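You operate a simulated robot arm through the tools that you are given. There is no shell and no other tool. Be economical: measure what you need, move in short steps, check, and stop when the job is done.

The job below is to be done with a simulated two-armed robot. You get a single attempt, and the scene is never put back.

JOB
Wipe up the spill on the top of the games table with the blue cloth and put it back.

Only the result counts: the job must be done as asked and must still hold three seconds after the hand-in. Knocking over, shifting, dropping, spilling or breaking anything else fails it. Flat cloth is picked up by pressing the open fingertips on it (5 to 10 N) and closing them slowly along it; thin cloth reads only 2 to 8 mm in the jaws.

ROBOT AND FRAMES
Two 7-joint arms with two-finger parallel grippers on one trunk, on a base that drives. Base frame: it is fixed to the floor where the robot stands at the start and does not move with it; the origin is under the middle of the robot, x ahead of it, y to its left, z up. Units: m, rad, N and s.
The left shoulder is at the start at [0.06, 0.143, 0.901], the right one opposite. With the tool pointing down near the work surface each hand reaches from about 0.32 to 0.74 m from the robot's upright axis, wherever it stands, measured 20 degrees to its own side. Places, roughly: blue cloth [0.7, -0.1, 0.8]. Payload 1.57 kg a hand.
The tool frame of a hand sits at the grasp point between the pads (the TCP): z along the fingers, y along the line on which they close. The tips reach 0.03 m beyond it. Largest opening 0.11 m; finger width 0.024, thickness 0.012; the body of the gripper, 0.048 by 0.112 m, starts 0.078 m behind the TCP.
Orientation is that of the tool frame in the base frame, as [roll, pitch, yaw] about the fixed x, y, z axes, in that order (R = Rz(yaw) Ry(pitch) Rx(roll)). With the fingers straight down and closing along the base's y, the tool's x points along the base's -x, its y along +y and its z along -z.

CONTROLS
- The arms move only by the tool servo_tool. It takes "left_moves", "right_moves" or both (then of equal length, played together; a hand with none holds still); each is a list of rows, each an object (a shift or turn left out is 0, a gripper value left out holds the last) with "linear": the shift along the base's x, y, z in m, a list of three; "turn": the turn, a rotation vector about the base's x, y, z in rad, a list of three; "gripper": the finger opening in m, from 0 to 0.11. In form: [{"linear": [dx, dy, dz], "turn": [rx, ry, rz], "gripper": gripper}, ...]. A call has 1 to 12 rows; each row shifts and turns the commanded pose from where the row before left it. Each row takes 0.2 s and may step no farther than 0.05 m and 0.15 rad from the row before; otherwise, or with a gripper value out of range, the whole call is refused. A pose out of reach is approached as far as the arm can. The call stops where the force on the tool passes 40 N (or 10 N more than at its start, if that is more) or the arm is blocked; 0.2 s more then pass. Each finger travels about 0.045 m/s and halts on what it meets, pressing with about 37 N; the grip force reading is that of the motor and also rises with nothing between the fingers. The clock runs only during rows and for 0.2 s after the last one: add rows that do not move to give the fingers time. The reply holds the time, the measured pose of the TCP, the force on the tool along the base axes, the opening and the grip force, in the units named above and with some noise, with the torque about the TCP (base axes, N m) and any sound that the robot's microphone picked up.
- Cameras (640 x 400 px; columns grow to the right, rows downward): "scene" is now at [0.0511, 0.0027, 1.5121]; the picture's right is [0.03, -1.00, 0.00], its down [-0.73, -0.02, -0.68] and it looks along [0.68, 0.02, -0.73] (base axes); focal length 288 px, centre (320, 200). "left" rides on the left gripper at [0.07, -0.016, -0.141] in its tool frame; the picture's right is [0.23, 0.97, 0.00], its down [-0.86, 0.20, -0.48] and it looks along [-0.47, 0.11, 0.88] (tool axes); focal length 222 px, centre (320, 200). "right" rides on the right gripper at [0.07, 0.016, -0.141] in its tool frame; the picture's right is [-0.23, 0.97, 0.00], its down [-0.86, -0.20, -0.48] and it looks along [-0.47, -0.11, 0.88] (tool axes); focal length 222 px, centre (320, 200). There is no depth. A picture from a camera that has moved, and an enlarged one, comes with that camera's place and axes in the base frame and with its lens.
- get_image(camera): a new picture of that camera. The clock stands still meanwhile.
- raise_lower(by): slides the trunk up (or, below 0, down) by that many m; the arms and the scene camera ride with it, the base frame stays. It gives what a move gives, with no picture.
- steer(legs): drives the robot by 1 to 6 legs, each [ahead, left, turn to the left] in m, m and rad, along the robot's own axes; the way and the turn of a leg run together, so that a leg with both is an arc; at most 1.5 m and 3.142 rad a leg. The arms and the cameras ride along, it lands a little off, and it stops where it bumps. It gives what a move gives.
- head_to(pan, tilt): turns the head with the scene camera to pan (to the left, within 1.501 rad either way) and tilt (down, from -0.506 to 1.204), counted from straight ahead of the robot. It gives what a move gives.
- close_up(camera, box): a new picture of the part [left, top, right, bottom] of that camera's present view, enlarged. The clock stands still meanwhile.
- job_done(): hands the job in; it is judged then, once.

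Go step by step. Nothing tells you exact positions but the pictures and the camera data: compare them with the known pose of the tool, close in by small moves and look again before you grip or let go. The budget is 120 turns and 88 pictures, counting those below and the enlarged ones. Unless the task says otherwise, let go and move clear before handing in, and close with one line.

The tools are called as a command line: name --argument value ..., lists and objects as JSON in quotes. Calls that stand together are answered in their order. servo_tool: Moves the arms, as the interface text tells. Its arguments: {"type":"object","properties":{"left_moves":{"type":"array"},"right_moves":{"type":"array"}},"required":[]} The other tools are called the same way: raise_lower (by) slides the trunk up or down; steer (legs) drives the base; head_to (pan, tilt) turns the head that bears the scene camera; get_image (camera) takes a picture; close_up (camera, box) takes an enlarged picture of a part of a camera's view; job_done () hands the job in.

At the start:

```text
time_s: 0.0
left_ee_pos: [0.4912, 0.3298, 1.0046]
left_ee_rot: [-3.141, 0.0, 3.141]
left_wrist_force: [0.3, 0.5, 0.7]
left_torque: [0.03, -0.03, -0.03]
left_finger_gap: 0.11
left_finger_force: 0.1
right_ee_pos: [0.4559, -0.0726, 0.9855]
right_ee_rot: [3.14, 0.0, 3.141]
right_wrist_force: [0.3, -0.1, 0.1]
right_torque: [-0.01, -0.04, -0.01]
right_finger_gap: 0.1098
right_finger_force: 0.0
trunk travel left (down, up): [-0.5, 0.09]
robot x, y, heading: [0.0003, 0.0023, -0.002]
head pan, tilt: [0.033, 0.822]
```

scene: 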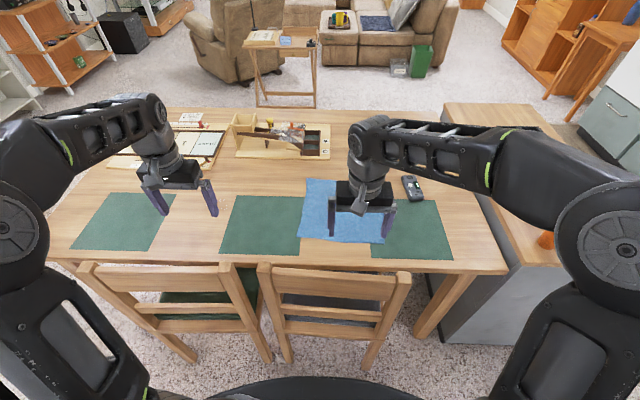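
right: 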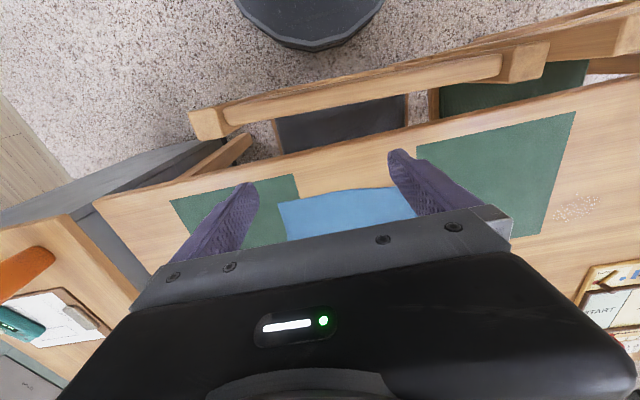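
left: 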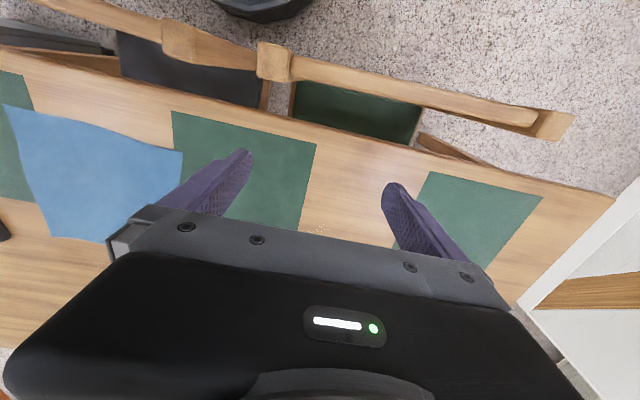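

I see a large table with green mats, a blue cloth near (0.7,-0.1), and what may be a speckled spill left of the middle mat. I'll look closer at both the table and the background.

close_up --camera "scene" --box '[60, 100, 280, 260]'

close_up --camera "scene" --box '[230, 0, 450, 130]'

close_up --camera "scene" --box '[280, 150, 480, 275]'

close_up --camera "right" --box '[500, 120, 640, 260]'

```text
2.50 times, centred on (170, 180) of scene
camera zoom: at [0.0511, 0.0027, 1.5121], right [0.03, -1.0, 0.0], down [-0.73, -0.02, -0.68], along [0.68, 0.02, -0.73], focal length 721 px, centre (695, 250)
```

zoom: 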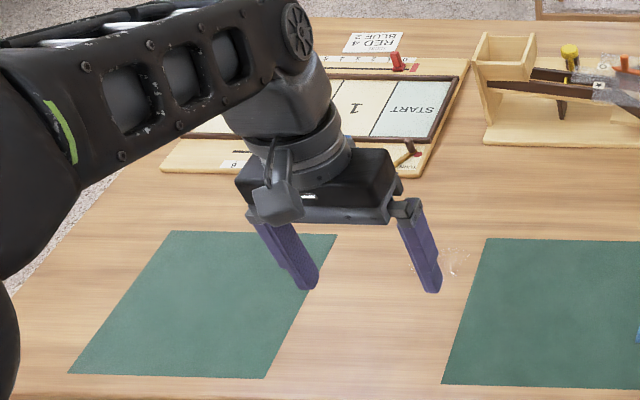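

```text
2.91 times, centred on (340, 65) of scene
camera zoom: at [0.0511, 0.0027, 1.5121], right [0.03, -1.0, 0.0], down [-0.73, -0.02, -0.68], along [0.68, 0.02, -0.73], focal length 839 px, centre (262, 593)
```

zoom: 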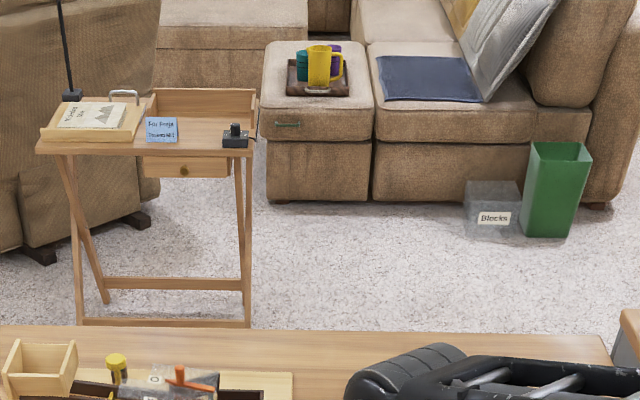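

```text
3.20 times, centred on (380, 212) of scene
camera zoom: at [0.0511, 0.0027, 1.5121], right [0.03, -1.0, 0.0], down [-0.73, -0.02, -0.68], along [0.68, 0.02, -0.73], focal length 923 px, centre (128, 160)
```

zoom: 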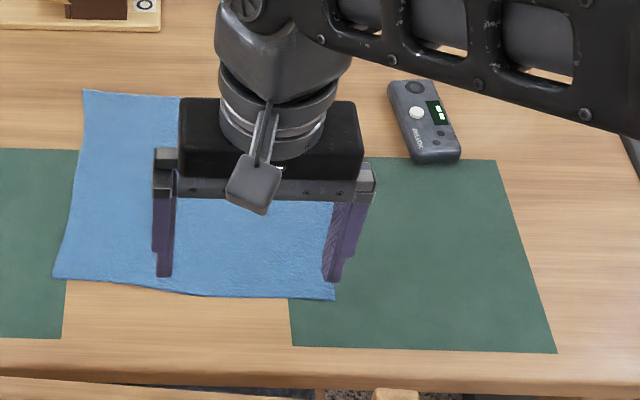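

```text
2.86 times, centred on (570, 190) of right
camera zoom: at [0.3866, -0.0541, 1.1282], right [0.23, 0.97, 0.0], down [0.86, -0.2, 0.48], along [0.47, -0.11, -0.88], focal length 635 px, centre (-394, 229)
```

zoom: 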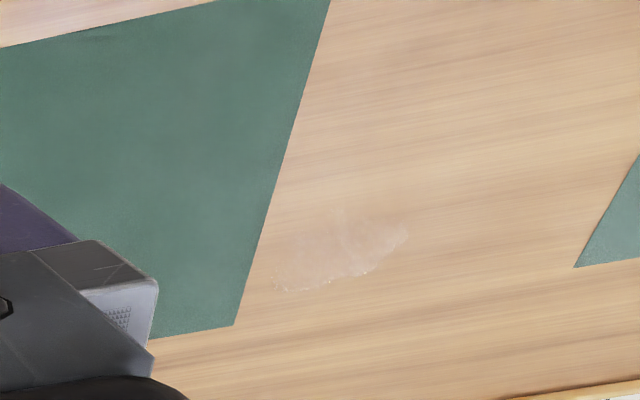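

The spill is on the big games table at about (0.70, 0.355), with the top at z≈0.777. The cloth spans about x 0.56–0.84, y −0.18–0.09. The spill is just outside reach, so I'll check clearance around the base before driving a little.

head_to --pan 0.5 --tilt 1.2

get_image --camera "scene"

head_to --pan 1.3 --tilt 0.8

get_image --camera "scene"

```text
time_s: 0.9
left_ee_pos: [0.4905, 0.3296, 1.005]
left_ee_rot: [3.141, 0.002, 3.141]
left_wrist_force: [-0.1, 0.7, 0.5]
left_torque: [-0.01, 0.02, -0.01]
left_finger_gap: 0.1097
left_finger_force: 0.0
right_ee_pos: [0.4554, -0.0713, 0.987]
right_ee_rot: [-3.141, 0.001, 3.141]
right_wrist_force: [0.3, 0.4, 0.1]
right_torque: [0.03, -0.01, 0.04]
right_finger_gap: 0.11
right_finger_force: 0.0
trunk travel left (down, up): [-0.5, 0.09]
robot x, y, heading: [0.0026, -0.0007, 0.003]
head pan, tilt: [0.499, 1.201]
```

```text
80 pictures are left
camera scene: at [0.0207, 0.0269, 1.4863], right [0.48, -0.88, 0.0], down [-0.82, -0.45, -0.36], along [0.32, 0.17, -0.93], focal length 288 px, centre (320, 200)
```

scene: 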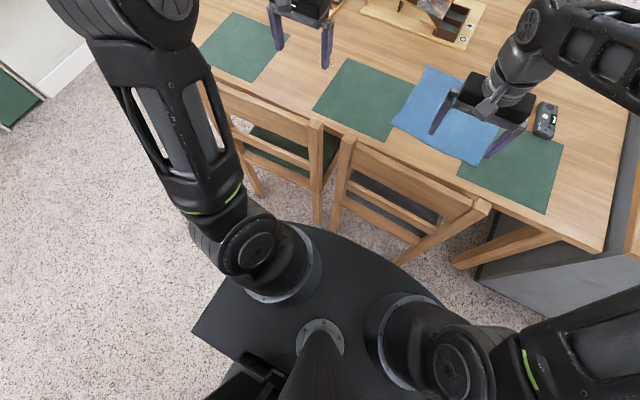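

```text
time_s: 2.0
left_ee_pos: [0.4904, 0.33, 1.006]
left_ee_rot: [3.141, 0.002, -3.141]
left_wrist_force: [0.5, 0.4, -0.3]
left_torque: [-0.01, 0.02, -0.01]
left_finger_gap: 0.1099
left_finger_force: 0.1
right_ee_pos: [0.4551, -0.0718, 0.9871]
right_ee_rot: [-3.141, 0.0, -3.141]
right_wrist_force: [-0.3, -0.5, -0.1]
right_torque: [0.01, -0.04, 0.0]
right_finger_gap: 0.1099
right_finger_force: 0.1
trunk travel left (down, up): [-0.5, 0.09]
robot x, y, heading: [0.0028, 0.001, -0.0]
head pan, tilt: [1.3, 0.799]
```

```text
79 pictures are left
camera scene: at [-0.0068, 0.0778, 1.514], right [0.96, -0.27, 0.0], down [-0.19, -0.69, -0.7], along [0.19, 0.67, -0.72], focal length 288 px, centre (320, 200)
```

scene: 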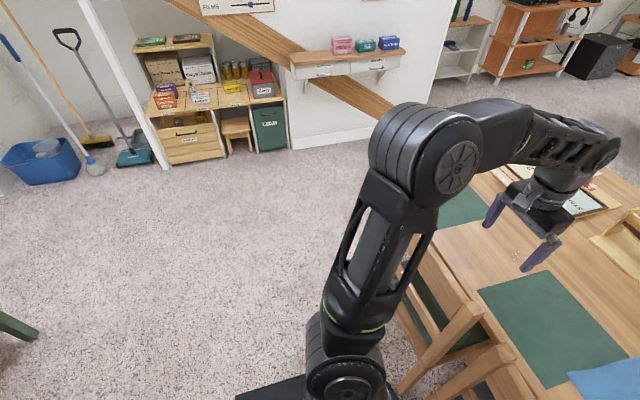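

The left side is clear floor. I'll drive 0.17 m to the left and only slightly ahead.

steer --legs '[[0.02, 0.17, 0]]'

head_to --pan 0.0 --tilt 0.9

get_image --camera "scene"

```text
time_s: 3.5
left_ee_pos: [0.5093, 0.5012, 1.0056]
left_ee_rot: [-3.141, 0.0, -3.142]
left_wrist_force: [0.3, 0.1, 0.4]
left_torque: [-0.06, 0.02, -0.03]
left_finger_gap: 0.1097
left_finger_force: 0.1
right_ee_pos: [0.4763, 0.1005, 0.987]
right_ee_rot: [3.141, 0.001, -3.14]
right_wrist_force: [-0.1, 0.3, 0.3]
right_torque: [-0.06, 0.02, -0.01]
right_finger_gap: 0.1099
right_finger_force: 0.0
trunk travel left (down, up): [-0.5, 0.09]
robot x, y, heading: [0.0238, 0.173, 0.003]
head pan, tilt: [1.3, 0.799]
```

```text
time_s: 5.0
left_ee_pos: [0.5097, 0.5007, 1.0058]
left_ee_rot: [-3.141, 0.003, -3.14]
left_wrist_force: [0.0, -0.7, 1.3]
left_torque: [0.02, 0.02, -0.05]
left_finger_gap: 0.11
left_finger_force: 0.0
right_ee_pos: [0.4757, 0.0995, 0.9862]
right_ee_rot: [3.142, 0.0, -3.141]
right_wrist_force: [0.4, -0.7, 0.3]
right_torque: [-0.02, -0.05, 0.02]
right_finger_gap: 0.1101
right_finger_force: 0.0
trunk travel left (down, up): [-0.5, 0.09]
robot x, y, heading: [0.0218, 0.1724, -0.0]
head pan, tilt: [0.0, 0.901]
```

```text
78 pictures are left
camera scene: at [0.0669, 0.1708, 1.5061], right [0.0, -1.0, 0.0], down [-0.78, 0.0, -0.62], along [0.62, 0.0, -0.78], focal length 288 px, centre (320, 200)
```

scene: 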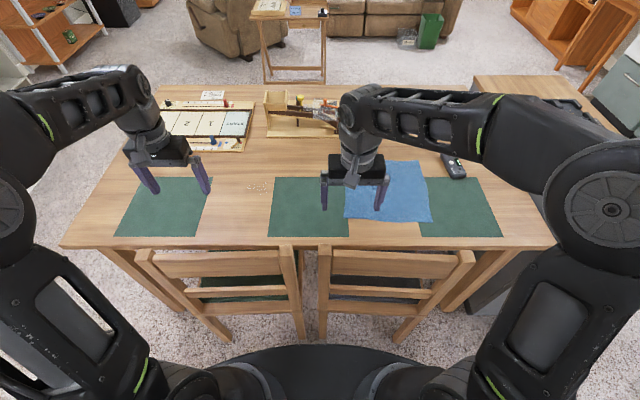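

The base is now at y≈0.17, so the left hand can reach both cloth and spill. I move the right hand out of the way and bring the left above the cloth's bare-wood part at (0.63, 0.02).

servo_tool --left_moves '[{"linear": [0.01, -0.04, 0], "gripper": 0.08}, {"linear": [0.01, -0.04, 0]}, {"linear": [0.01, -0.04, 0]}, {"linear": [0.01, -0.04, 0]}, {"linear": [0.01, -0.04, 0]}, {"linear": [0.01, -0.04, 0]}, {"linear": [0.01, -0.04, 0]}, {"linear": [0.01, -0.04, 0]}, {"linear": [0.01, -0.04, 0]}, {"linear": [0.01, -0.04, -0.01]}, {"linear": [0.01, -0.04, -0.02]}, {"linear": [0.01, -0.04, -0.02]}]' --right_moves '[{"linear": [-0.01, -0.04, 0.01]}, {"linear": [-0.01, -0.04, 0.01]}, {"linear": [-0.01, -0.04, 0.01]}, {"linear": [-0.01, -0.04, 0.01]}, {"linear": [-0.01, -0.04, 0.01]}, {"linear": [0, -0.04, 0]}, {"linear": [0, -0.04, 0]}, {"linear": [0, -0.04, 0]}, {"linear": [0, -0.03, 0]}, {}, {}, {}]'

get_image --camera "left"

get_image --camera "scene"

```text
time_s: 7.6
left_ee_pos: [0.599, 0.1395, 1.0004]
left_ee_rot: [3.141, 0.004, 3.141]
left_wrist_force: [-0.6, 0.5, 0.3]
left_torque: [0.03, -0.01, 0.0]
left_finger_gap: 0.0797
left_finger_force: 0.1
left hand out of reach, approached as far as the arm can: row 9, 10, 11, 12
right_ee_pos: [0.4244, -0.252, 1.0369]
right_ee_rot: [3.14, 0.0, -3.141]
right_wrist_force: [0.0, -0.5, 0.1]
right_torque: [0.02, -0.05, -0.01]
right_finger_gap: 0.1101
right_finger_force: 0.0
trunk travel left (down, up): [-0.5, 0.09]
robot x, y, heading: [0.021, 0.1727, -0.006]
head pan, tilt: [0.0, 0.901]
```

```text
77 pictures are left
camera left: at [0.5279, 0.1247, 1.1422], right [-0.23, 0.97, 0.0], down [0.85, 0.2, 0.48], along [0.47, 0.11, -0.88], focal length 222 px, centre (320, 200)
```

left: 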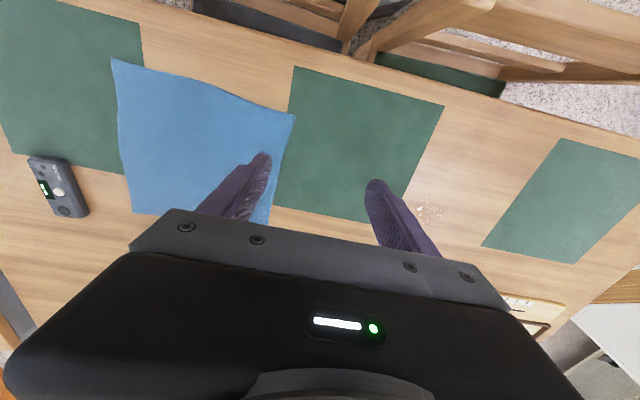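

```text
76 pictures are left
camera scene: at [0.0671, 0.1706, 1.5061], right [0.0, -1.0, 0.0], down [-0.78, 0.0, -0.62], along [0.62, 0.0, -0.78], focal length 288 px, centre (320, 200)
```

scene: 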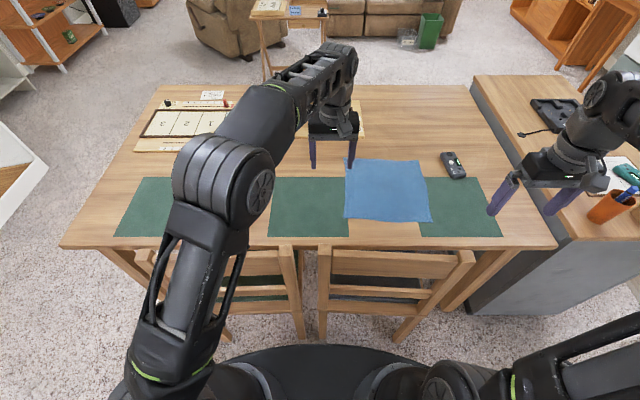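

The left hand cannot cross that far from here. I'll shift the base back right by 0.15 m and recheck.

steer --legs '[[0.0, -0.14, 0]]'

servo_tool --left_moves '[{"linear": [0.01, 0.01, -0.04]}, {"linear": [0.01, 0.01, -0.04]}, {"linear": [0.01, 0.0, -0.03]}, {}]'

get_image --camera "left"

get_image --camera "scene"

```text
time_s: 8.9
left_ee_pos: [0.5985, -0.0011, 1.0005]
left_ee_rot: [3.141, 0.004, 3.141]
left_wrist_force: [0.1, -0.7, 0.6]
left_torque: [0.0, 0.0, 0.03]
left_finger_gap: 0.0799
left_finger_force: 0.1
right_ee_pos: [0.4247, -0.3936, 1.0366]
right_ee_rot: [3.139, 0.001, 3.139]
right_wrist_force: [0.1, -1.1, -1.0]
right_torque: [0.05, 0.0, -0.03]
right_finger_gap: 0.1102
right_finger_force: 0.2
trunk travel left (down, up): [-0.5, 0.09]
robot x, y, heading: [0.0191, 0.0322, -0.002]
head pan, tilt: [0.0, 0.901]
```

```text
time_s: 9.9
left_ee_pos: [0.6289, 0.0197, 0.8923]
left_ee_rot: [-3.141, 0.003, 3.14]
left_wrist_force: [0.3, -0.3, -0.4]
left_torque: [0.0, 0.0, 0.01]
left_finger_gap: 0.0796
left_finger_force: 0.0
right_ee_pos: [0.4247, -0.3926, 1.0366]
right_ee_rot: [3.14, 0.0, 3.14]
right_wrist_force: [1.2, 0.3, 0.0]
right_torque: [-0.01, 0.01, 0.0]
right_finger_gap: 0.11
right_finger_force: 0.0
trunk travel left (down, up): [-0.5, 0.09]
robot x, y, heading: [0.0201, 0.0293, 0.0]
head pan, tilt: [0.0, 0.901]
```

```text
75 pictures are left
camera left: at [0.5574, 0.004, 1.0322], right [-0.23, 0.97, 0.0], down [0.85, 0.2, 0.48], along [0.47, 0.11, -0.88], focal length 222 px, centre (320, 200)
```

left: 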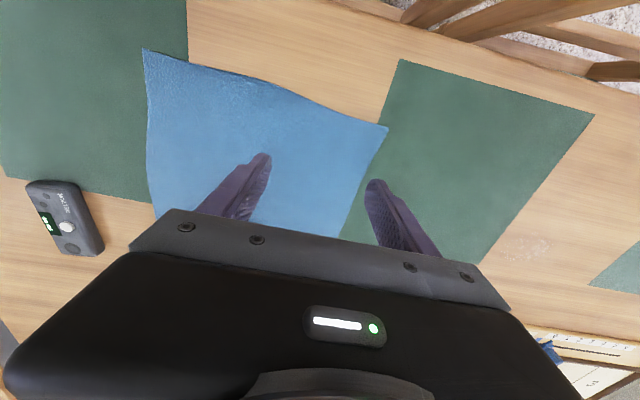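

```text
74 pictures are left
camera scene: at [0.0666, 0.031, 1.5061], right [0.0, -1.0, 0.0], down [-0.78, 0.0, -0.62], along [0.62, 0.0, -0.78], focal length 288 px, centre (320, 200)
```

scene: 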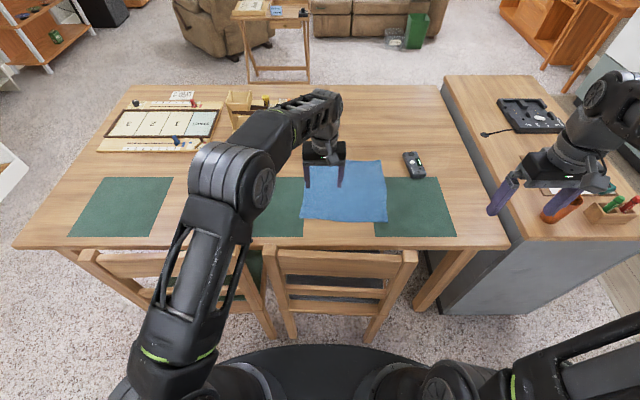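

The left hand is above the cloth and can reach. I shift to y≈0.0 so both tips are over bare wood beneath the cloth, and descend to just above it.

servo_tool --left_moves '[{"linear": [0.005, -0.02, -0.03]}, {"linear": [0, 0, -0.02]}, {"linear": [0, 0, -0.015]}, {"linear": [0, 0, -0.005]}, {}]'

get_image --camera "left"

```text
time_s: 11.1
left_ee_pos: [0.6334, 0.0005, 0.8204]
left_ee_rot: [-3.141, 0.003, -3.141]
left_wrist_force: [0.4, -0.4, 0.3]
left_torque: [0.0, 0.0, -0.01]
left_finger_gap: 0.08
left_finger_force: 0.1
right_ee_pos: [0.4252, -0.3928, 1.0366]
right_ee_rot: [-3.142, -0.001, 3.139]
right_wrist_force: [0.5, -0.7, 0.8]
right_torque: [-0.03, 0.0, 0.0]
right_finger_gap: 0.11
right_finger_force: 0.1
trunk travel left (down, up): [-0.5, 0.09]
robot x, y, heading: [0.0188, 0.0288, -0.002]
head pan, tilt: [0.0, 0.901]
```

```text
73 pictures are left
camera left: at [0.5626, -0.0159, 0.9619], right [-0.23, 0.97, 0.0], down [0.85, 0.2, 0.48], along [0.47, 0.11, -0.88], focal length 222 px, centre (320, 200)
```

left: 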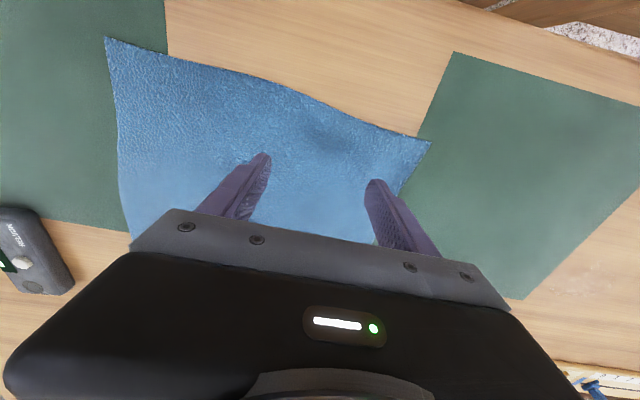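

Just above the cloth now; I step down in small increments until I read 5–10 N.

servo_tool --left_moves '[{"linear": [0, 0, -0.004]}, {"linear": [0, 0, -0.003]}, {"linear": [0, 0, -0.002]}, {}]'

```text
time_s: 12.1
left_ee_pos: [0.6338, -0.0006, 0.8118]
left_ee_rot: [-3.141, 0.003, 3.141]
left_wrist_force: [-0.4, 0.3, -0.5]
left_torque: [0.02, -0.02, -0.03]
left_finger_gap: 0.0797
left_finger_force: 0.0
right_ee_pos: [0.4246, -0.3932, 1.0363]
right_ee_rot: [3.14, 0.001, 3.14]
right_wrist_force: [0.4, -0.9, -0.5]
right_torque: [0.0, -0.02, 0.01]
right_finger_gap: 0.1098
right_finger_force: 0.1
trunk travel left (down, up): [-0.5, 0.09]
robot x, y, heading: [0.0199, 0.0315, 0.0]
head pan, tilt: [0.0, 0.901]
```

No contact yet; continuing down gently.

servo_tool --left_moves '[{"linear": [0, 0, -0.002]}, {"linear": [0, 0, -0.002]}, {}]'

```text
time_s: 12.9
left_ee_pos: [0.6338, 0.0001, 0.8067]
left_ee_rot: [-3.139, 0.004, 3.139]
left_wrist_force: [0.1, 0.5, -0.9]
left_torque: [0.0, 0.0, 0.03]
left_finger_gap: 0.08
left_finger_force: 0.1
right_ee_pos: [0.4257, -0.3923, 1.0367]
right_ee_rot: [3.141, 0.001, 3.14]
right_wrist_force: [-1.0, -0.1, 0.3]
right_torque: [0.0, -0.02, -0.01]
right_finger_gap: 0.1098
right_finger_force: 0.1
trunk travel left (down, up): [-0.5, 0.09]
robot x, y, heading: [0.0179, 0.0285, 0.0]
head pan, tilt: [0.0, 0.901]
```

servo_tool --left_moves '[{"linear": [0, 0, -0.002]}, {"linear": [0, 0, -0.002]}, {}]'

```text
time_s: 13.7
left_ee_pos: [0.6339, 0.0, 0.8031]
left_ee_rot: [3.142, 0.004, 3.14]
left_wrist_force: [0.2, -0.6, -0.4]
left_torque: [-0.02, -0.03, 0.0]
left_finger_gap: 0.08
left_finger_force: 0.0
right_ee_pos: [0.4255, -0.3925, 1.0366]
right_ee_rot: [-3.141, 0.0, -3.141]
right_wrist_force: [-0.4, -0.1, -0.2]
right_torque: [0.01, 0.0, 0.05]
right_finger_gap: 0.1101
right_finger_force: 0.1
trunk travel left (down, up): [-0.5, 0.09]
robot x, y, heading: [0.02, 0.0302, -0.003]
head pan, tilt: [0.0, 0.901]
```

Still free; the table must be slightly lower than I estimated. Continuing.

servo_tool --left_moves '[{"linear": [0, 0, -0.002]}, {"linear": [0, 0, -0.002]}, {}]'

```text
time_s: 14.5
left_ee_pos: [0.6336, -0.0002, 0.7986]
left_ee_rot: [-3.141, 0.004, 3.141]
left_wrist_force: [-0.1, 0.5, -0.5]
left_torque: [0.01, 0.01, 0.01]
left_finger_gap: 0.08
left_finger_force: 0.1
right_ee_pos: [0.4246, -0.3923, 1.0367]
right_ee_rot: [-3.141, -0.001, 3.139]
right_wrist_force: [-0.6, 0.1, 0.0]
right_torque: [0.0, 0.0, 0.01]
right_finger_gap: 0.1101
right_finger_force: 0.1
trunk travel left (down, up): [-0.5, 0.09]
robot x, y, heading: [0.0193, 0.0319, -0.001]
head pan, tilt: [0.0, 0.901]
```

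servo_tool --left_moves '[{"linear": [0, 0, -0.002]}, {"linear": [0, 0, -0.002]}, {}]'

get_image --camera "left"

close_up --camera "scene" --box '[260, 130, 420, 240]'

```text
time_s: 15.3
left_ee_pos: [0.6344, -0.0003, 0.7954]
left_ee_rot: [-3.141, 0.003, 3.141]
left_wrist_force: [-0.6, 0.3, 0.1]
left_torque: [-0.01, 0.03, 0.01]
left_finger_gap: 0.0801
left_finger_force: 0.0
right_ee_pos: [0.424, -0.3918, 1.0362]
right_ee_rot: [3.141, -0.001, 3.14]
right_wrist_force: [0.4, 0.2, -0.3]
right_torque: [-0.03, -0.01, 0.0]
right_finger_gap: 0.1101
right_finger_force: 0.0
trunk travel left (down, up): [-0.5, 0.09]
robot x, y, heading: [0.0199, 0.0318, -0.004]
head pan, tilt: [0.0, 0.901]
```

```text
72 pictures are left
camera left: at [0.5627, -0.0157, 0.9374], right [-0.23, 0.97, 0.0], down [0.85, 0.2, 0.48], along [0.47, 0.11, -0.88], focal length 222 px, centre (320, 200)
```

left: 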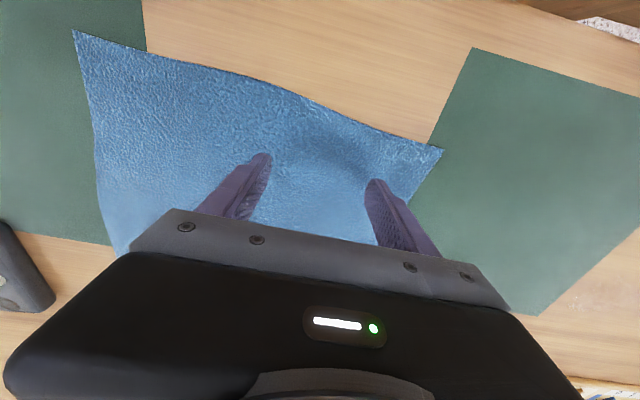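

```text
3.64 times, centred on (340, 185) of scene
camera zoom: at [0.0668, 0.0308, 1.5061], right [0.0, -1.0, 0.0], down [-0.78, 0.0, -0.62], along [0.62, 0.0, -0.78], focal length 1049 px, centre (247, 254)
```

zoom: 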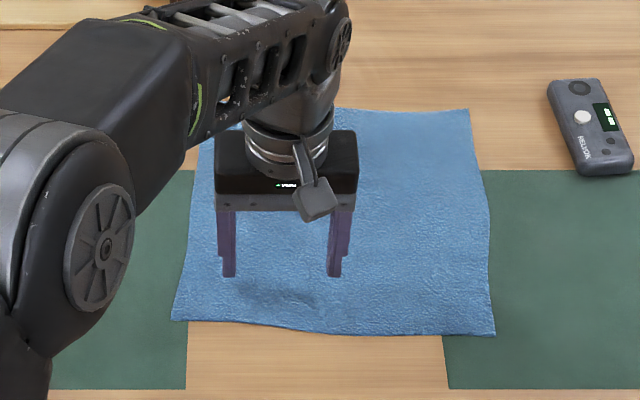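

The shadow shows the tips are still 2–3 cm above, so the table is nearer z≈0.745. I continue down, shifting 2 cm forward since the cloth is correspondingly farther.

servo_tool --left_moves '[{"linear": [0.02, 0, -0.003]}, {"linear": [0, 0, -0.003]}, {"linear": [0, 0, -0.002]}, {}]'

```text
time_s: 16.3
left_ee_pos: [0.6533, -0.0007, 0.7878]
left_ee_rot: [-3.142, 0.003, -3.141]
left_wrist_force: [0.9, -0.4, 0.3]
left_torque: [0.0, 0.02, -0.04]
left_finger_gap: 0.08
left_finger_force: 0.0
right_ee_pos: [0.424, -0.3922, 1.0376]
right_ee_rot: [-3.141, -0.001, 3.141]
right_wrist_force: [0.2, -0.2, 0.3]
right_torque: [0.01, -0.01, 0.01]
right_finger_gap: 0.11
right_finger_force: 0.0
trunk travel left (down, up): [-0.5, 0.09]
robot x, y, heading: [0.022, 0.0293, 0.0]
head pan, tilt: [0.0, 0.901]
```

servo_tool --left_moves '[{"linear": [0, 0, -0.003]}, {"linear": [0, 0, -0.002]}, {}]'

```text
time_s: 17.1
left_ee_pos: [0.6532, 0.0005, 0.7828]
left_ee_rot: [-3.141, 0.004, -3.141]
left_wrist_force: [-0.1, -0.1, -0.6]
left_torque: [0.02, -0.01, -0.06]
left_finger_gap: 0.0803
left_finger_force: 0.1
right_ee_pos: [0.4246, -0.3914, 1.0364]
right_ee_rot: [-3.14, 0.002, 3.138]
right_wrist_force: [1.3, 0.1, -0.3]
right_torque: [0.01, 0.03, 0.02]
right_finger_gap: 0.1099
right_finger_force: 0.0
trunk travel left (down, up): [-0.5, 0.09]
robot x, y, heading: [0.02, 0.0315, -0.003]
head pan, tilt: [0.0, 0.901]
```

servo_tool --left_moves '[{"linear": [0, 0, -0.003]}, {"linear": [0, 0, -0.002]}, {}]'

close_up --camera "scene" --box '[260, 130, 420, 240]'

```text
time_s: 17.9
left_ee_pos: [0.6541, 0.0003, 0.7822]
left_ee_rot: [-3.139, 0.011, -3.141]
left_wrist_force: [-2.3, 1.6, 25.3]
left_torque: [0.79, 0.21, 0.04]
left_finger_gap: 0.0799
left_finger_force: 0.1
right_ee_pos: [0.424, -0.3927, 1.0379]
right_ee_rot: [-3.141, 0.002, 3.14]
right_wrist_force: [0.6, 0.2, 0.0]
right_torque: [-0.01, -0.01, -0.02]
right_finger_gap: 0.1101
right_finger_force: 0.0
trunk travel left (down, up): [-0.5, 0.09]
robot x, y, heading: [0.0197, 0.0323, -0.0]
head pan, tilt: [0.0, 0.901]
```

```text
3.64 times, centred on (340, 185) of scene
camera zoom: at [0.064, 0.0311, 1.5065], right [0.0, -1.0, 0.0], down [-0.78, 0.0, -0.62], along [0.62, 0.0, -0.78], focal length 1049 px, centre (247, 254)
```

zoom: 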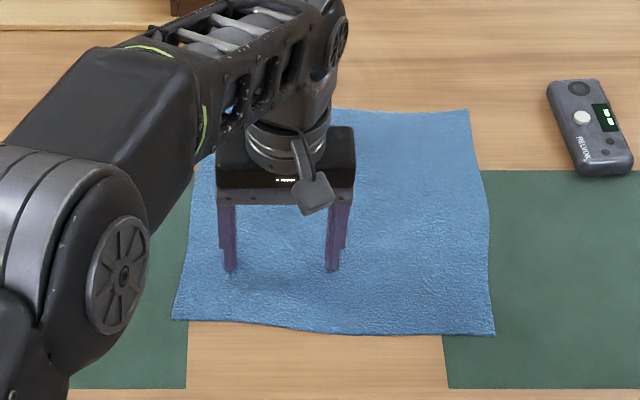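

Contact at TCP z≈0.782 (table ≈0.75). I ease to about 7 N and close slowly.

servo_tool --left_moves '[{"linear": [0, 0, -0.0], "gripper": 0.08}, {"linear": [0, 0, 0.003]}, {}]'

```text
time_s: 18.7
left_ee_pos: [0.6533, -0.0004, 0.7809]
left_ee_rot: [-3.139, 0.004, 3.141]
left_wrist_force: [3.7, -0.5, 17.9]
left_torque: [0.41, -0.02, -0.07]
left_finger_gap: 0.0802
left_finger_force: 0.1
right_ee_pos: [0.4244, -0.3926, 1.0379]
right_ee_rot: [-3.141, 0.002, 3.139]
right_wrist_force: [-0.6, 0.0, -0.5]
right_torque: [0.0, 0.0, -0.01]
right_finger_gap: 0.11
right_finger_force: 0.0
trunk travel left (down, up): [-0.5, 0.09]
robot x, y, heading: [0.022, 0.0306, 0.001]
head pan, tilt: [0.0, 0.901]
```

servo_tool --left_moves '[{"linear": [0, 0, 0.0013]}, {}]'

```text
time_s: 19.3
left_ee_pos: [0.652, -0.0005, 0.7807]
left_ee_rot: [-3.142, 0.005, -3.141]
left_wrist_force: [2.1, 0.3, 10.1]
left_torque: [0.04, -0.07, -0.04]
left_finger_gap: 0.0797
left_finger_force: 0.1
right_ee_pos: [0.4239, -0.3921, 1.0363]
right_ee_rot: [-3.141, 0.0, 3.141]
right_wrist_force: [0.0, 0.0, -0.1]
right_torque: [0.03, -0.03, 0.02]
right_finger_gap: 0.1099
right_finger_force: 0.0
trunk travel left (down, up): [-0.5, 0.09]
robot x, y, heading: [0.0189, 0.0305, -0.001]
head pan, tilt: [0.0, 0.901]
```

Around 9 N now. Closing slowly along the cloth.

servo_tool --left_moves '[{"linear": [0, 0, 0.0003], "gripper": 0.074}, {"gripper": 0.068}, {"gripper": 0.062}, {"gripper": 0.056}, {"gripper": 0.05}, {"gripper": 0.044}, {"gripper": 0.038}, {"gripper": 0.032}, {"gripper": 0.026}, {"gripper": 0.02}, {"gripper": 0.014}, {"gripper": 0.008}]'

servo_tool --left_moves '[{"gripper": 0.004}, {"gripper": 0.0}, {}, {}]'

close_up --camera "scene" --box '[260, 130, 420, 240]'

```text
time_s: 21.9
left_ee_pos: [0.6536, -0.0001, 0.7824]
left_ee_rot: [-3.141, 0.004, 3.139]
left_wrist_force: [-0.5, 0.2, -0.4]
left_torque: [-0.03, 0.03, 0.02]
left_finger_gap: 0.0087
left_finger_force: 0.2
right_ee_pos: [0.4262, -0.3907, 1.0368]
right_ee_rot: [-3.141, 0.001, 3.139]
right_wrist_force: [0.2, 0.9, 0.8]
right_torque: [-0.01, 0.04, 0.01]
right_finger_gap: 0.1102
right_finger_force: 0.1
trunk travel left (down, up): [-0.5, 0.09]
robot x, y, heading: [0.0192, 0.0291, -0.008]
head pan, tilt: [0.0, 0.901]
```

```text
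time_s: 22.9
left_ee_pos: [0.6535, 0.0004, 0.781]
left_ee_rot: [-3.14, 0.001, 3.141]
left_wrist_force: [-0.1, 0.3, 0.4]
left_torque: [-0.01, -0.01, -0.02]
left_finger_gap: 0.0022
left_finger_force: 23.5
right_ee_pos: [0.4249, -0.3927, 1.0378]
right_ee_rot: [3.14, 0.002, 3.139]
right_wrist_force: [0.7, -0.4, 0.3]
right_torque: [-0.03, -0.03, 0.05]
right_finger_gap: 0.11
right_finger_force: 0.0
trunk travel left (down, up): [-0.5, 0.09]
robot x, y, heading: [0.0194, 0.0307, -0.007]
head pan, tilt: [0.0, 0.901]
```

```text
3.64 times, centred on (340, 185) of scene
camera zoom: at [0.0668, 0.0308, 1.5061], right [0.0, -1.0, 0.0], down [-0.78, 0.0, -0.62], along [0.62, 0.0, -0.78], focal length 1049 px, centre (247, 254)
```

zoom: 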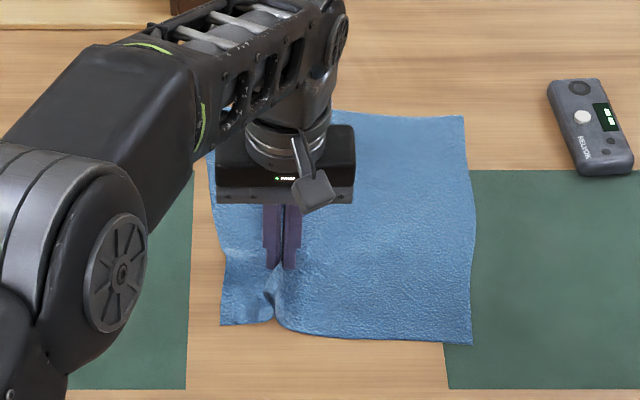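

The cloth is pinched (2.2 mm). Spill is re-estimated at about (0.72, 0.385) with table z≈0.75. I lift and check.

servo_tool --left_moves '[{"linear": [0, 0, 0.01]}, {"linear": [0, 0, 0.02]}, {"linear": [0, 0, 0.03]}, {"linear": [0, 0, 0.03]}, {"linear": [0, 0.01, 0.03]}, {"linear": [0, 0.01, 0.03]}, {"linear": [0, 0.01, 0.03]}, {"linear": [0, 0.01, 0.03]}, {}]'

get_image --camera "scene"

```text
time_s: 24.9
left_ee_pos: [0.6541, 0.0225, 0.942]
left_ee_rot: [-3.14, 0.006, 3.141]
left_wrist_force: [0.2, -0.4, -0.1]
left_torque: [0.01, -0.03, 0.0]
left_finger_gap: 0.0023
left_finger_force: 23.3
left hand out of reach, approached as far as the arm can: row 7, 8
right_ee_pos: [0.4261, -0.3932, 1.0373]
right_ee_rot: [-3.141, 0.0, 3.139]
right_wrist_force: [-0.4, -0.2, -0.6]
right_torque: [0.0, -0.01, 0.01]
right_finger_gap: 0.11
right_finger_force: 0.0
trunk travel left (down, up): [-0.5, 0.09]
robot x, y, heading: [0.0196, 0.0302, -0.005]
head pan, tilt: [0.0, 0.901]
```

```text
68 pictures are left
camera scene: at [0.067, 0.0309, 1.5061], right [0.0, -1.0, 0.0], down [-0.78, 0.0, -0.62], along [0.62, 0.0, -0.78], focal length 288 px, centre (320, 200)
```

scene: 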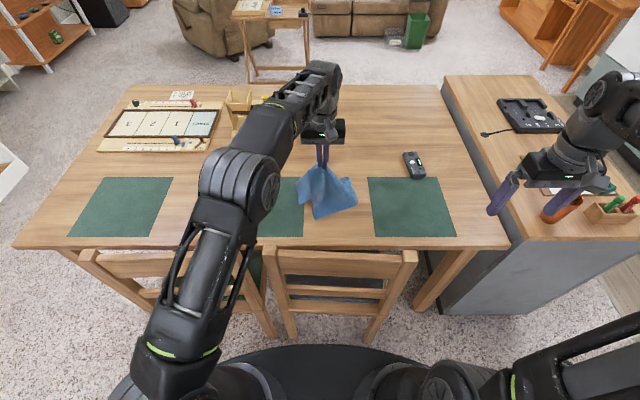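

The cloth hangs from the pinch clear of things. I drive 0.15 m left, then move the arm over the spill.

steer --legs '[[0.0, 0.15, 0]]'

servo_tool --left_moves '[{"linear": [0.0, 0.03, 0]}, {"linear": [0.005, 0.03, 0]}, {"linear": [0.005, 0.03, 0]}, {"linear": [0.01, 0.03, 0]}, {"linear": [0.01, 0.03, 0]}, {"linear": [0.01, 0.02, -0.01]}, {"linear": [0.01, 0.02, -0.02]}, {"linear": [0, 0, -0.02]}, {}]'

get_image --camera "scene"

get_image --camera "left"

```text
time_s: 26.3
left_ee_pos: [0.6533, 0.1744, 0.9408]
left_ee_rot: [-3.14, 0.005, 3.141]
left_wrist_force: [-0.8, 0.7, -0.4]
left_torque: [-0.02, -0.01, 0.01]
left_finger_gap: 0.0024
left_finger_force: 23.7
right_ee_pos: [0.4255, -0.2425, 1.0382]
right_ee_rot: [-3.142, 0.002, 3.139]
right_wrist_force: [0.2, -0.3, -0.2]
right_torque: [-0.07, 0.0, 0.03]
right_finger_gap: 0.1101
right_finger_force: 0.1
trunk travel left (down, up): [-0.5, 0.09]
robot x, y, heading: [0.0213, 0.1853, 0.0]
head pan, tilt: [0.0, 0.901]
```

```text
time_s: 28.3
left_ee_pos: [0.7041, 0.3633, 0.8918]
left_ee_rot: [-3.141, 0.006, 3.142]
left_wrist_force: [-1.1, 0.2, 0.1]
left_torque: [0.0, -0.01, 0.0]
left_finger_gap: 0.0024
left_finger_force: 24.1
right_ee_pos: [0.4244, -0.2417, 1.037]
right_ee_rot: [3.141, -0.001, 3.14]
right_wrist_force: [-0.6, 0.1, 0.3]
right_torque: [-0.02, 0.02, 0.01]
right_finger_gap: 0.1098
right_finger_force: 0.0
trunk travel left (down, up): [-0.5, 0.09]
robot x, y, heading: [0.0178, 0.1807, -0.006]
head pan, tilt: [0.0, 0.901]
```

```text
67 pictures are left
camera scene: at [0.067, 0.1812, 1.5061], right [0.0, -1.0, 0.0], down [-0.78, 0.0, -0.62], along [0.62, 0.0, -0.78], focal length 288 px, centre (320, 200)
```

scene: 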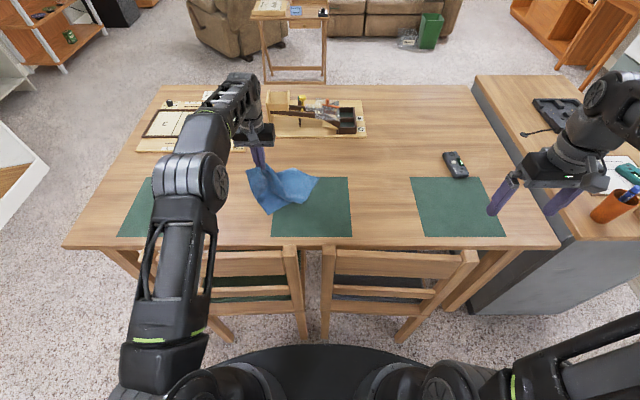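

```text
66 pictures are left
camera left: at [0.6324, 0.3476, 1.033], right [-0.23, 0.97, 0.0], down [0.85, 0.2, 0.48], along [0.47, 0.11, -0.88], focal length 222 px, centre (320, 200)
```

left: 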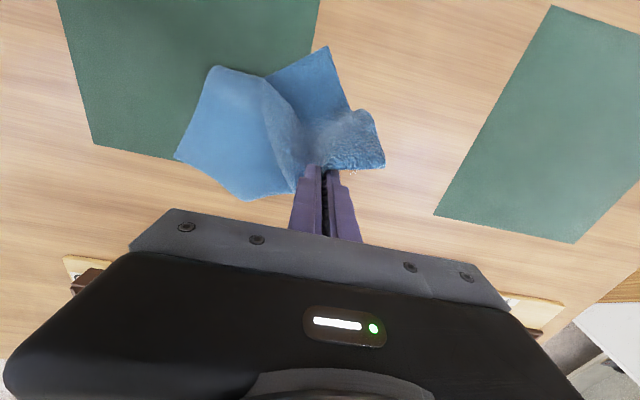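

Cloth is over the spill edge. I shift slightly left and lower toward contact.

servo_tool --left_moves '[{"linear": [0.005, 0.02, -0.02]}, {"linear": [0, 0.01, -0.02]}, {"linear": [0, 0, -0.02]}, {"linear": [0, 0, -0.02]}, {"linear": [0, 0, -0.01]}, {"linear": [0, 0, -0.005]}, {"linear": [0, 0, -0.005]}, {}]'

get_image --camera "left"

close_up --camera "scene" --box '[180, 120, 340, 220]'

```text
time_s: 30.1
left_ee_pos: [0.7075, 0.3924, 0.7919]
left_ee_rot: [-3.139, 0.005, 3.139]
left_wrist_force: [-0.8, -0.2, -0.4]
left_torque: [0.01, -0.05, 0.04]
left_finger_gap: 0.0023
left_finger_force: 23.4
right_ee_pos: [0.4245, -0.2422, 1.0368]
right_ee_rot: [-3.141, 0.002, 3.14]
right_wrist_force: [-0.1, 0.4, -0.4]
right_torque: [-0.02, -0.01, 0.02]
right_finger_gap: 0.1102
right_finger_force: 0.0
trunk travel left (down, up): [-0.5, 0.09]
robot x, y, heading: [0.0213, 0.1798, -0.0]
head pan, tilt: [0.0, 0.901]
```

```text
65 pictures are left
camera left: at [0.6376, 0.3774, 0.9332], right [-0.23, 0.97, 0.0], down [0.85, 0.2, 0.48], along [0.47, 0.11, -0.88], focal length 222 px, centre (320, 200)
```

left: 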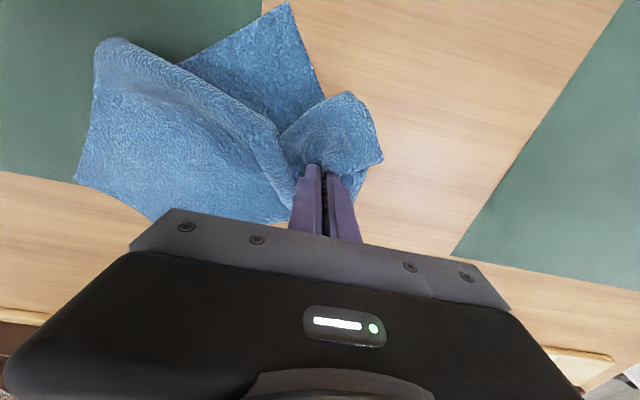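

```text
4.00 times, centred on (260, 170) of scene
camera zoom: at [0.067, 0.1811, 1.5061], right [0.0, -1.0, 0.0], down [-0.78, 0.0, -0.62], along [0.62, 0.0, -0.78], focal length 1154 px, centre (560, 320)
```

zoom: 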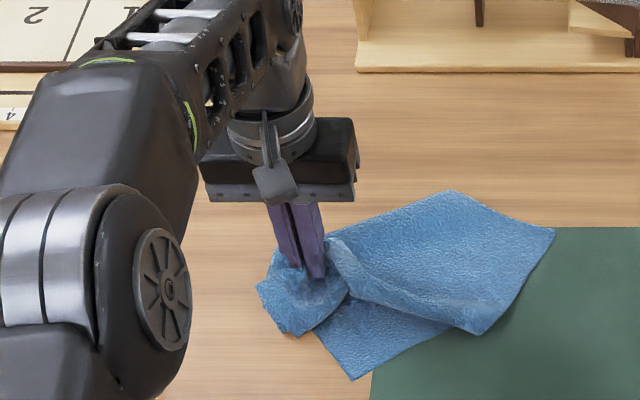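

The spill is entirely under the cloth. I lower to light contact.

servo_tool --left_moves '[{"linear": [0, 0, -0.003]}, {"linear": [0, 0, -0.003]}, {"linear": [0, 0, -0.003]}, {}]'

```text
time_s: 31.1
left_ee_pos: [0.7091, 0.3929, 0.7838]
left_ee_rot: [-3.14, 0.008, 3.141]
left_wrist_force: [0.7, 0.1, 8.4]
left_torque: [0.05, -0.08, 0.02]
left_finger_gap: 0.0024
left_finger_force: 23.6
right_ee_pos: [0.4248, -0.2416, 1.0372]
right_ee_rot: [-3.141, 0.001, 3.14]
right_wrist_force: [0.5, 0.0, 0.2]
right_torque: [0.0, 0.02, -0.01]
right_finger_gap: 0.11
right_finger_force: 0.0
trunk travel left (down, up): [-0.5, 0.09]
robot x, y, heading: [0.0186, 0.1838, 0.0]
head pan, tilt: [0.0, 0.901]
```

Contact at 8 N. I rub along y in short strokes, stepping across x.

servo_tool --left_moves '[{"linear": [0, 0.02, 0]}, {"linear": [0, 0.02, 0]}, {"linear": [0.012, 0, 0]}, {"linear": [0, -0.025, 0]}, {"linear": [0, -0.025, 0]}, {"linear": [0, -0.03, 0]}, {"linear": [0.012, 0, 0]}, {"linear": [0, 0.025, 0]}, {"linear": [0, 0.025, 0]}, {"linear": [0, 0.03, 0]}, {}]'

get_image --camera "left"

```text
time_s: 33.5
left_ee_pos: [0.7191, 0.432, 0.784]
left_ee_rot: [-3.141, 0.007, 3.141]
left_wrist_force: [1.2, -6.5, 11.5]
left_torque: [-0.04, -0.1, 0.01]
left_finger_gap: 0.0025
left_finger_force: 23.9
left hand out of reach, approached as far as the arm can: row 7
right_ee_pos: [0.4238, -0.242, 1.0379]
right_ee_rot: [3.139, 0.0, 3.14]
right_wrist_force: [-0.6, 1.2, 0.1]
right_torque: [0.01, -0.01, -0.01]
right_finger_gap: 0.1101
right_finger_force: 0.1
trunk travel left (down, up): [-0.5, 0.09]
robot x, y, heading: [0.0223, 0.1825, -0.004]
head pan, tilt: [0.0, 0.901]
```

```text
63 pictures are left
camera left: at [0.6486, 0.4164, 0.925], right [-0.23, 0.97, 0.0], down [0.85, 0.2, 0.48], along [0.47, 0.11, -0.87], focal length 222 px, centre (320, 200)
```

left: 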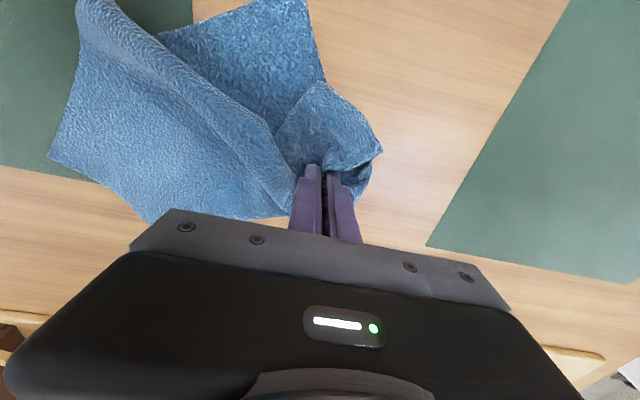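

Reach ends at x≈0.72 here. I do strokes at the nearer x, then lift and inspect.

servo_tool --left_moves '[{"linear": [-0.015, 0, 0]}, {"linear": [0, -0.03, 0]}, {"linear": [0, -0.03, 0]}, {"linear": [0, -0.03, 0]}, {"linear": [-0.015, 0, 0]}, {"linear": [0, 0.03, 0]}, {"linear": [0, 0.03, 0]}, {"linear": [0, 0.03, 0]}, {"linear": [-0.015, 0, 0]}, {"linear": [0, -0.03, 0]}, {"linear": [0, -0.03, 0]}, {"linear": [0, -0.03, 0]}]'

servo_tool --left_moves '[{"linear": [0, 0, 0.03]}, {"linear": [0, -0.01, 0.04]}, {"linear": [0, -0.02, 0.04]}, {"linear": [0, -0.04, 0.03]}, {"linear": [0, -0.04, 0]}, {"linear": [0, -0.03, 0]}, {"linear": [0, -0.01, 0]}, {}]'

get_image --camera "scene"

get_image --camera "left"

```text
time_s: 36.1
left_ee_pos: [0.6762, 0.3446, 0.7833]
left_ee_rot: [3.141, 0.006, 3.14]
left_wrist_force: [-1.6, 8.9, 19.4]
left_torque: [0.44, -0.06, 0.06]
left_finger_gap: 0.0023
left_finger_force: 24.1
right_ee_pos: [0.4241, -0.2415, 1.0358]
right_ee_rot: [-3.141, 0.001, 3.14]
right_wrist_force: [-0.1, 0.2, -0.7]
right_torque: [0.01, -0.01, 0.03]
right_finger_gap: 0.11
right_finger_force: 0.1
trunk travel left (down, up): [-0.5, 0.09]
robot x, y, heading: [0.0172, 0.18, 0.001]
head pan, tilt: [0.0, 0.901]
```

```text
time_s: 37.9
left_ee_pos: [0.6761, 0.202, 0.9229]
left_ee_rot: [-3.142, 0.008, 3.14]
left_wrist_force: [0.3, 0.2, 0.1]
left_torque: [0.02, 0.0, -0.03]
left_finger_gap: 0.002
left_finger_force: 23.6
left hand out of reach, approached as far as the arm can: row 7
right_ee_pos: [0.4247, -0.2427, 1.0367]
right_ee_rot: [-3.141, 0.001, 3.14]
right_wrist_force: [-0.6, 0.3, 0.4]
right_torque: [0.01, 0.0, 0.01]
right_finger_gap: 0.1101
right_finger_force: 0.0
trunk travel left (down, up): [-0.5, 0.09]
robot x, y, heading: [0.0237, 0.1831, -0.007]
head pan, tilt: [0.0, 0.901]
```

```text
62 pictures are left
camera scene: at [0.067, 0.1808, 1.5061], right [0.0, -1.0, 0.0], down [-0.78, 0.0, -0.62], along [0.62, 0.0, -0.78], focal length 288 px, centre (320, 200)
```

scene: 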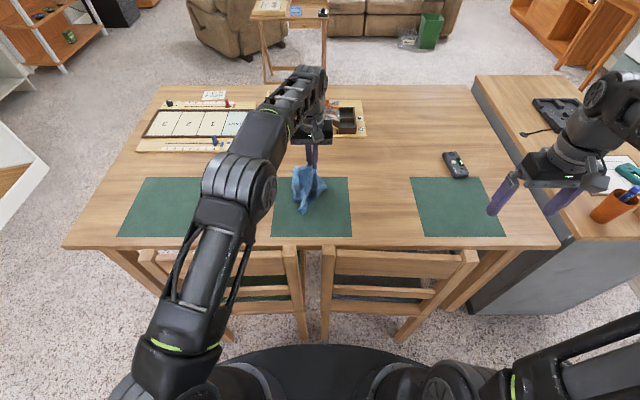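

```text
61 pictures are left
camera left: at [0.604, 0.1872, 1.0637], right [-0.23, 0.97, 0.0], down [0.85, 0.2, 0.49], along [0.47, 0.11, -0.87], focal length 222 px, centre (320, 200)
```

left: 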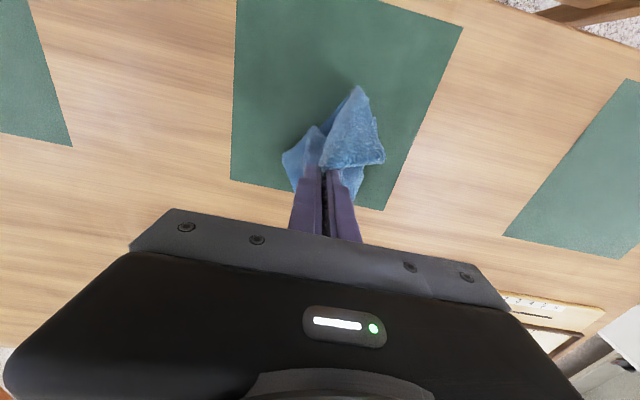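

The spill looks gone; I check enlarged views where the arm's shadow isn't hiding it.

close_up --camera "left" --box '[360, 110, 540, 260]'

close_up --camera "scene" --box '[190, 150, 300, 230]'

```text
2.67 times, centred on (450, 185) of left
camera zoom: at [0.604, 0.1872, 1.0637], right [-0.23, 0.97, 0.0], down [0.85, 0.2, 0.49], along [0.47, 0.11, -0.87], focal length 592 px, centre (-27, 240)
```

zoom: 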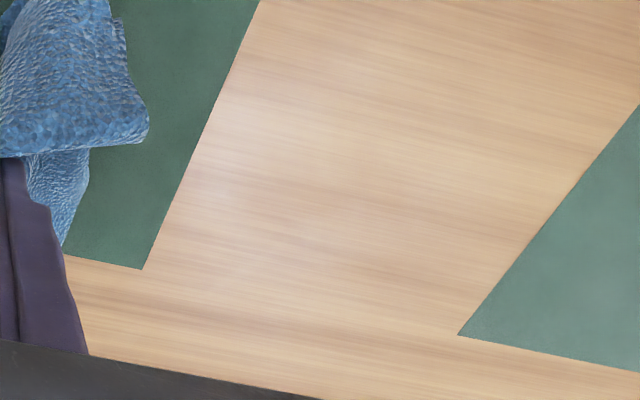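

```text
5.00 times, centred on (245, 190) of scene
camera zoom: at [0.067, 0.1808, 1.5061], right [0.0, -1.0, 0.0], down [-0.78, 0.0, -0.62], along [0.62, 0.0, -0.78], focal length 1442 px, centre (695, 250)
```

zoom: 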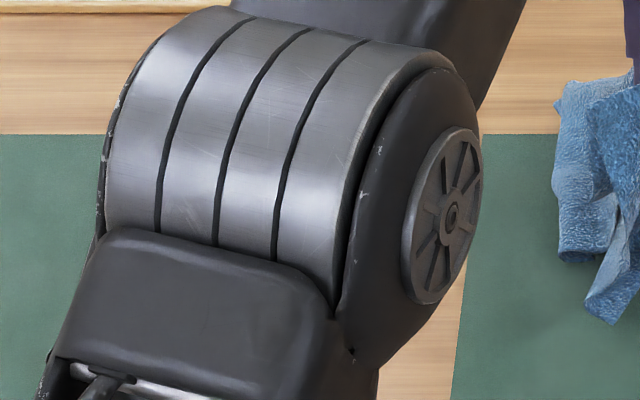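

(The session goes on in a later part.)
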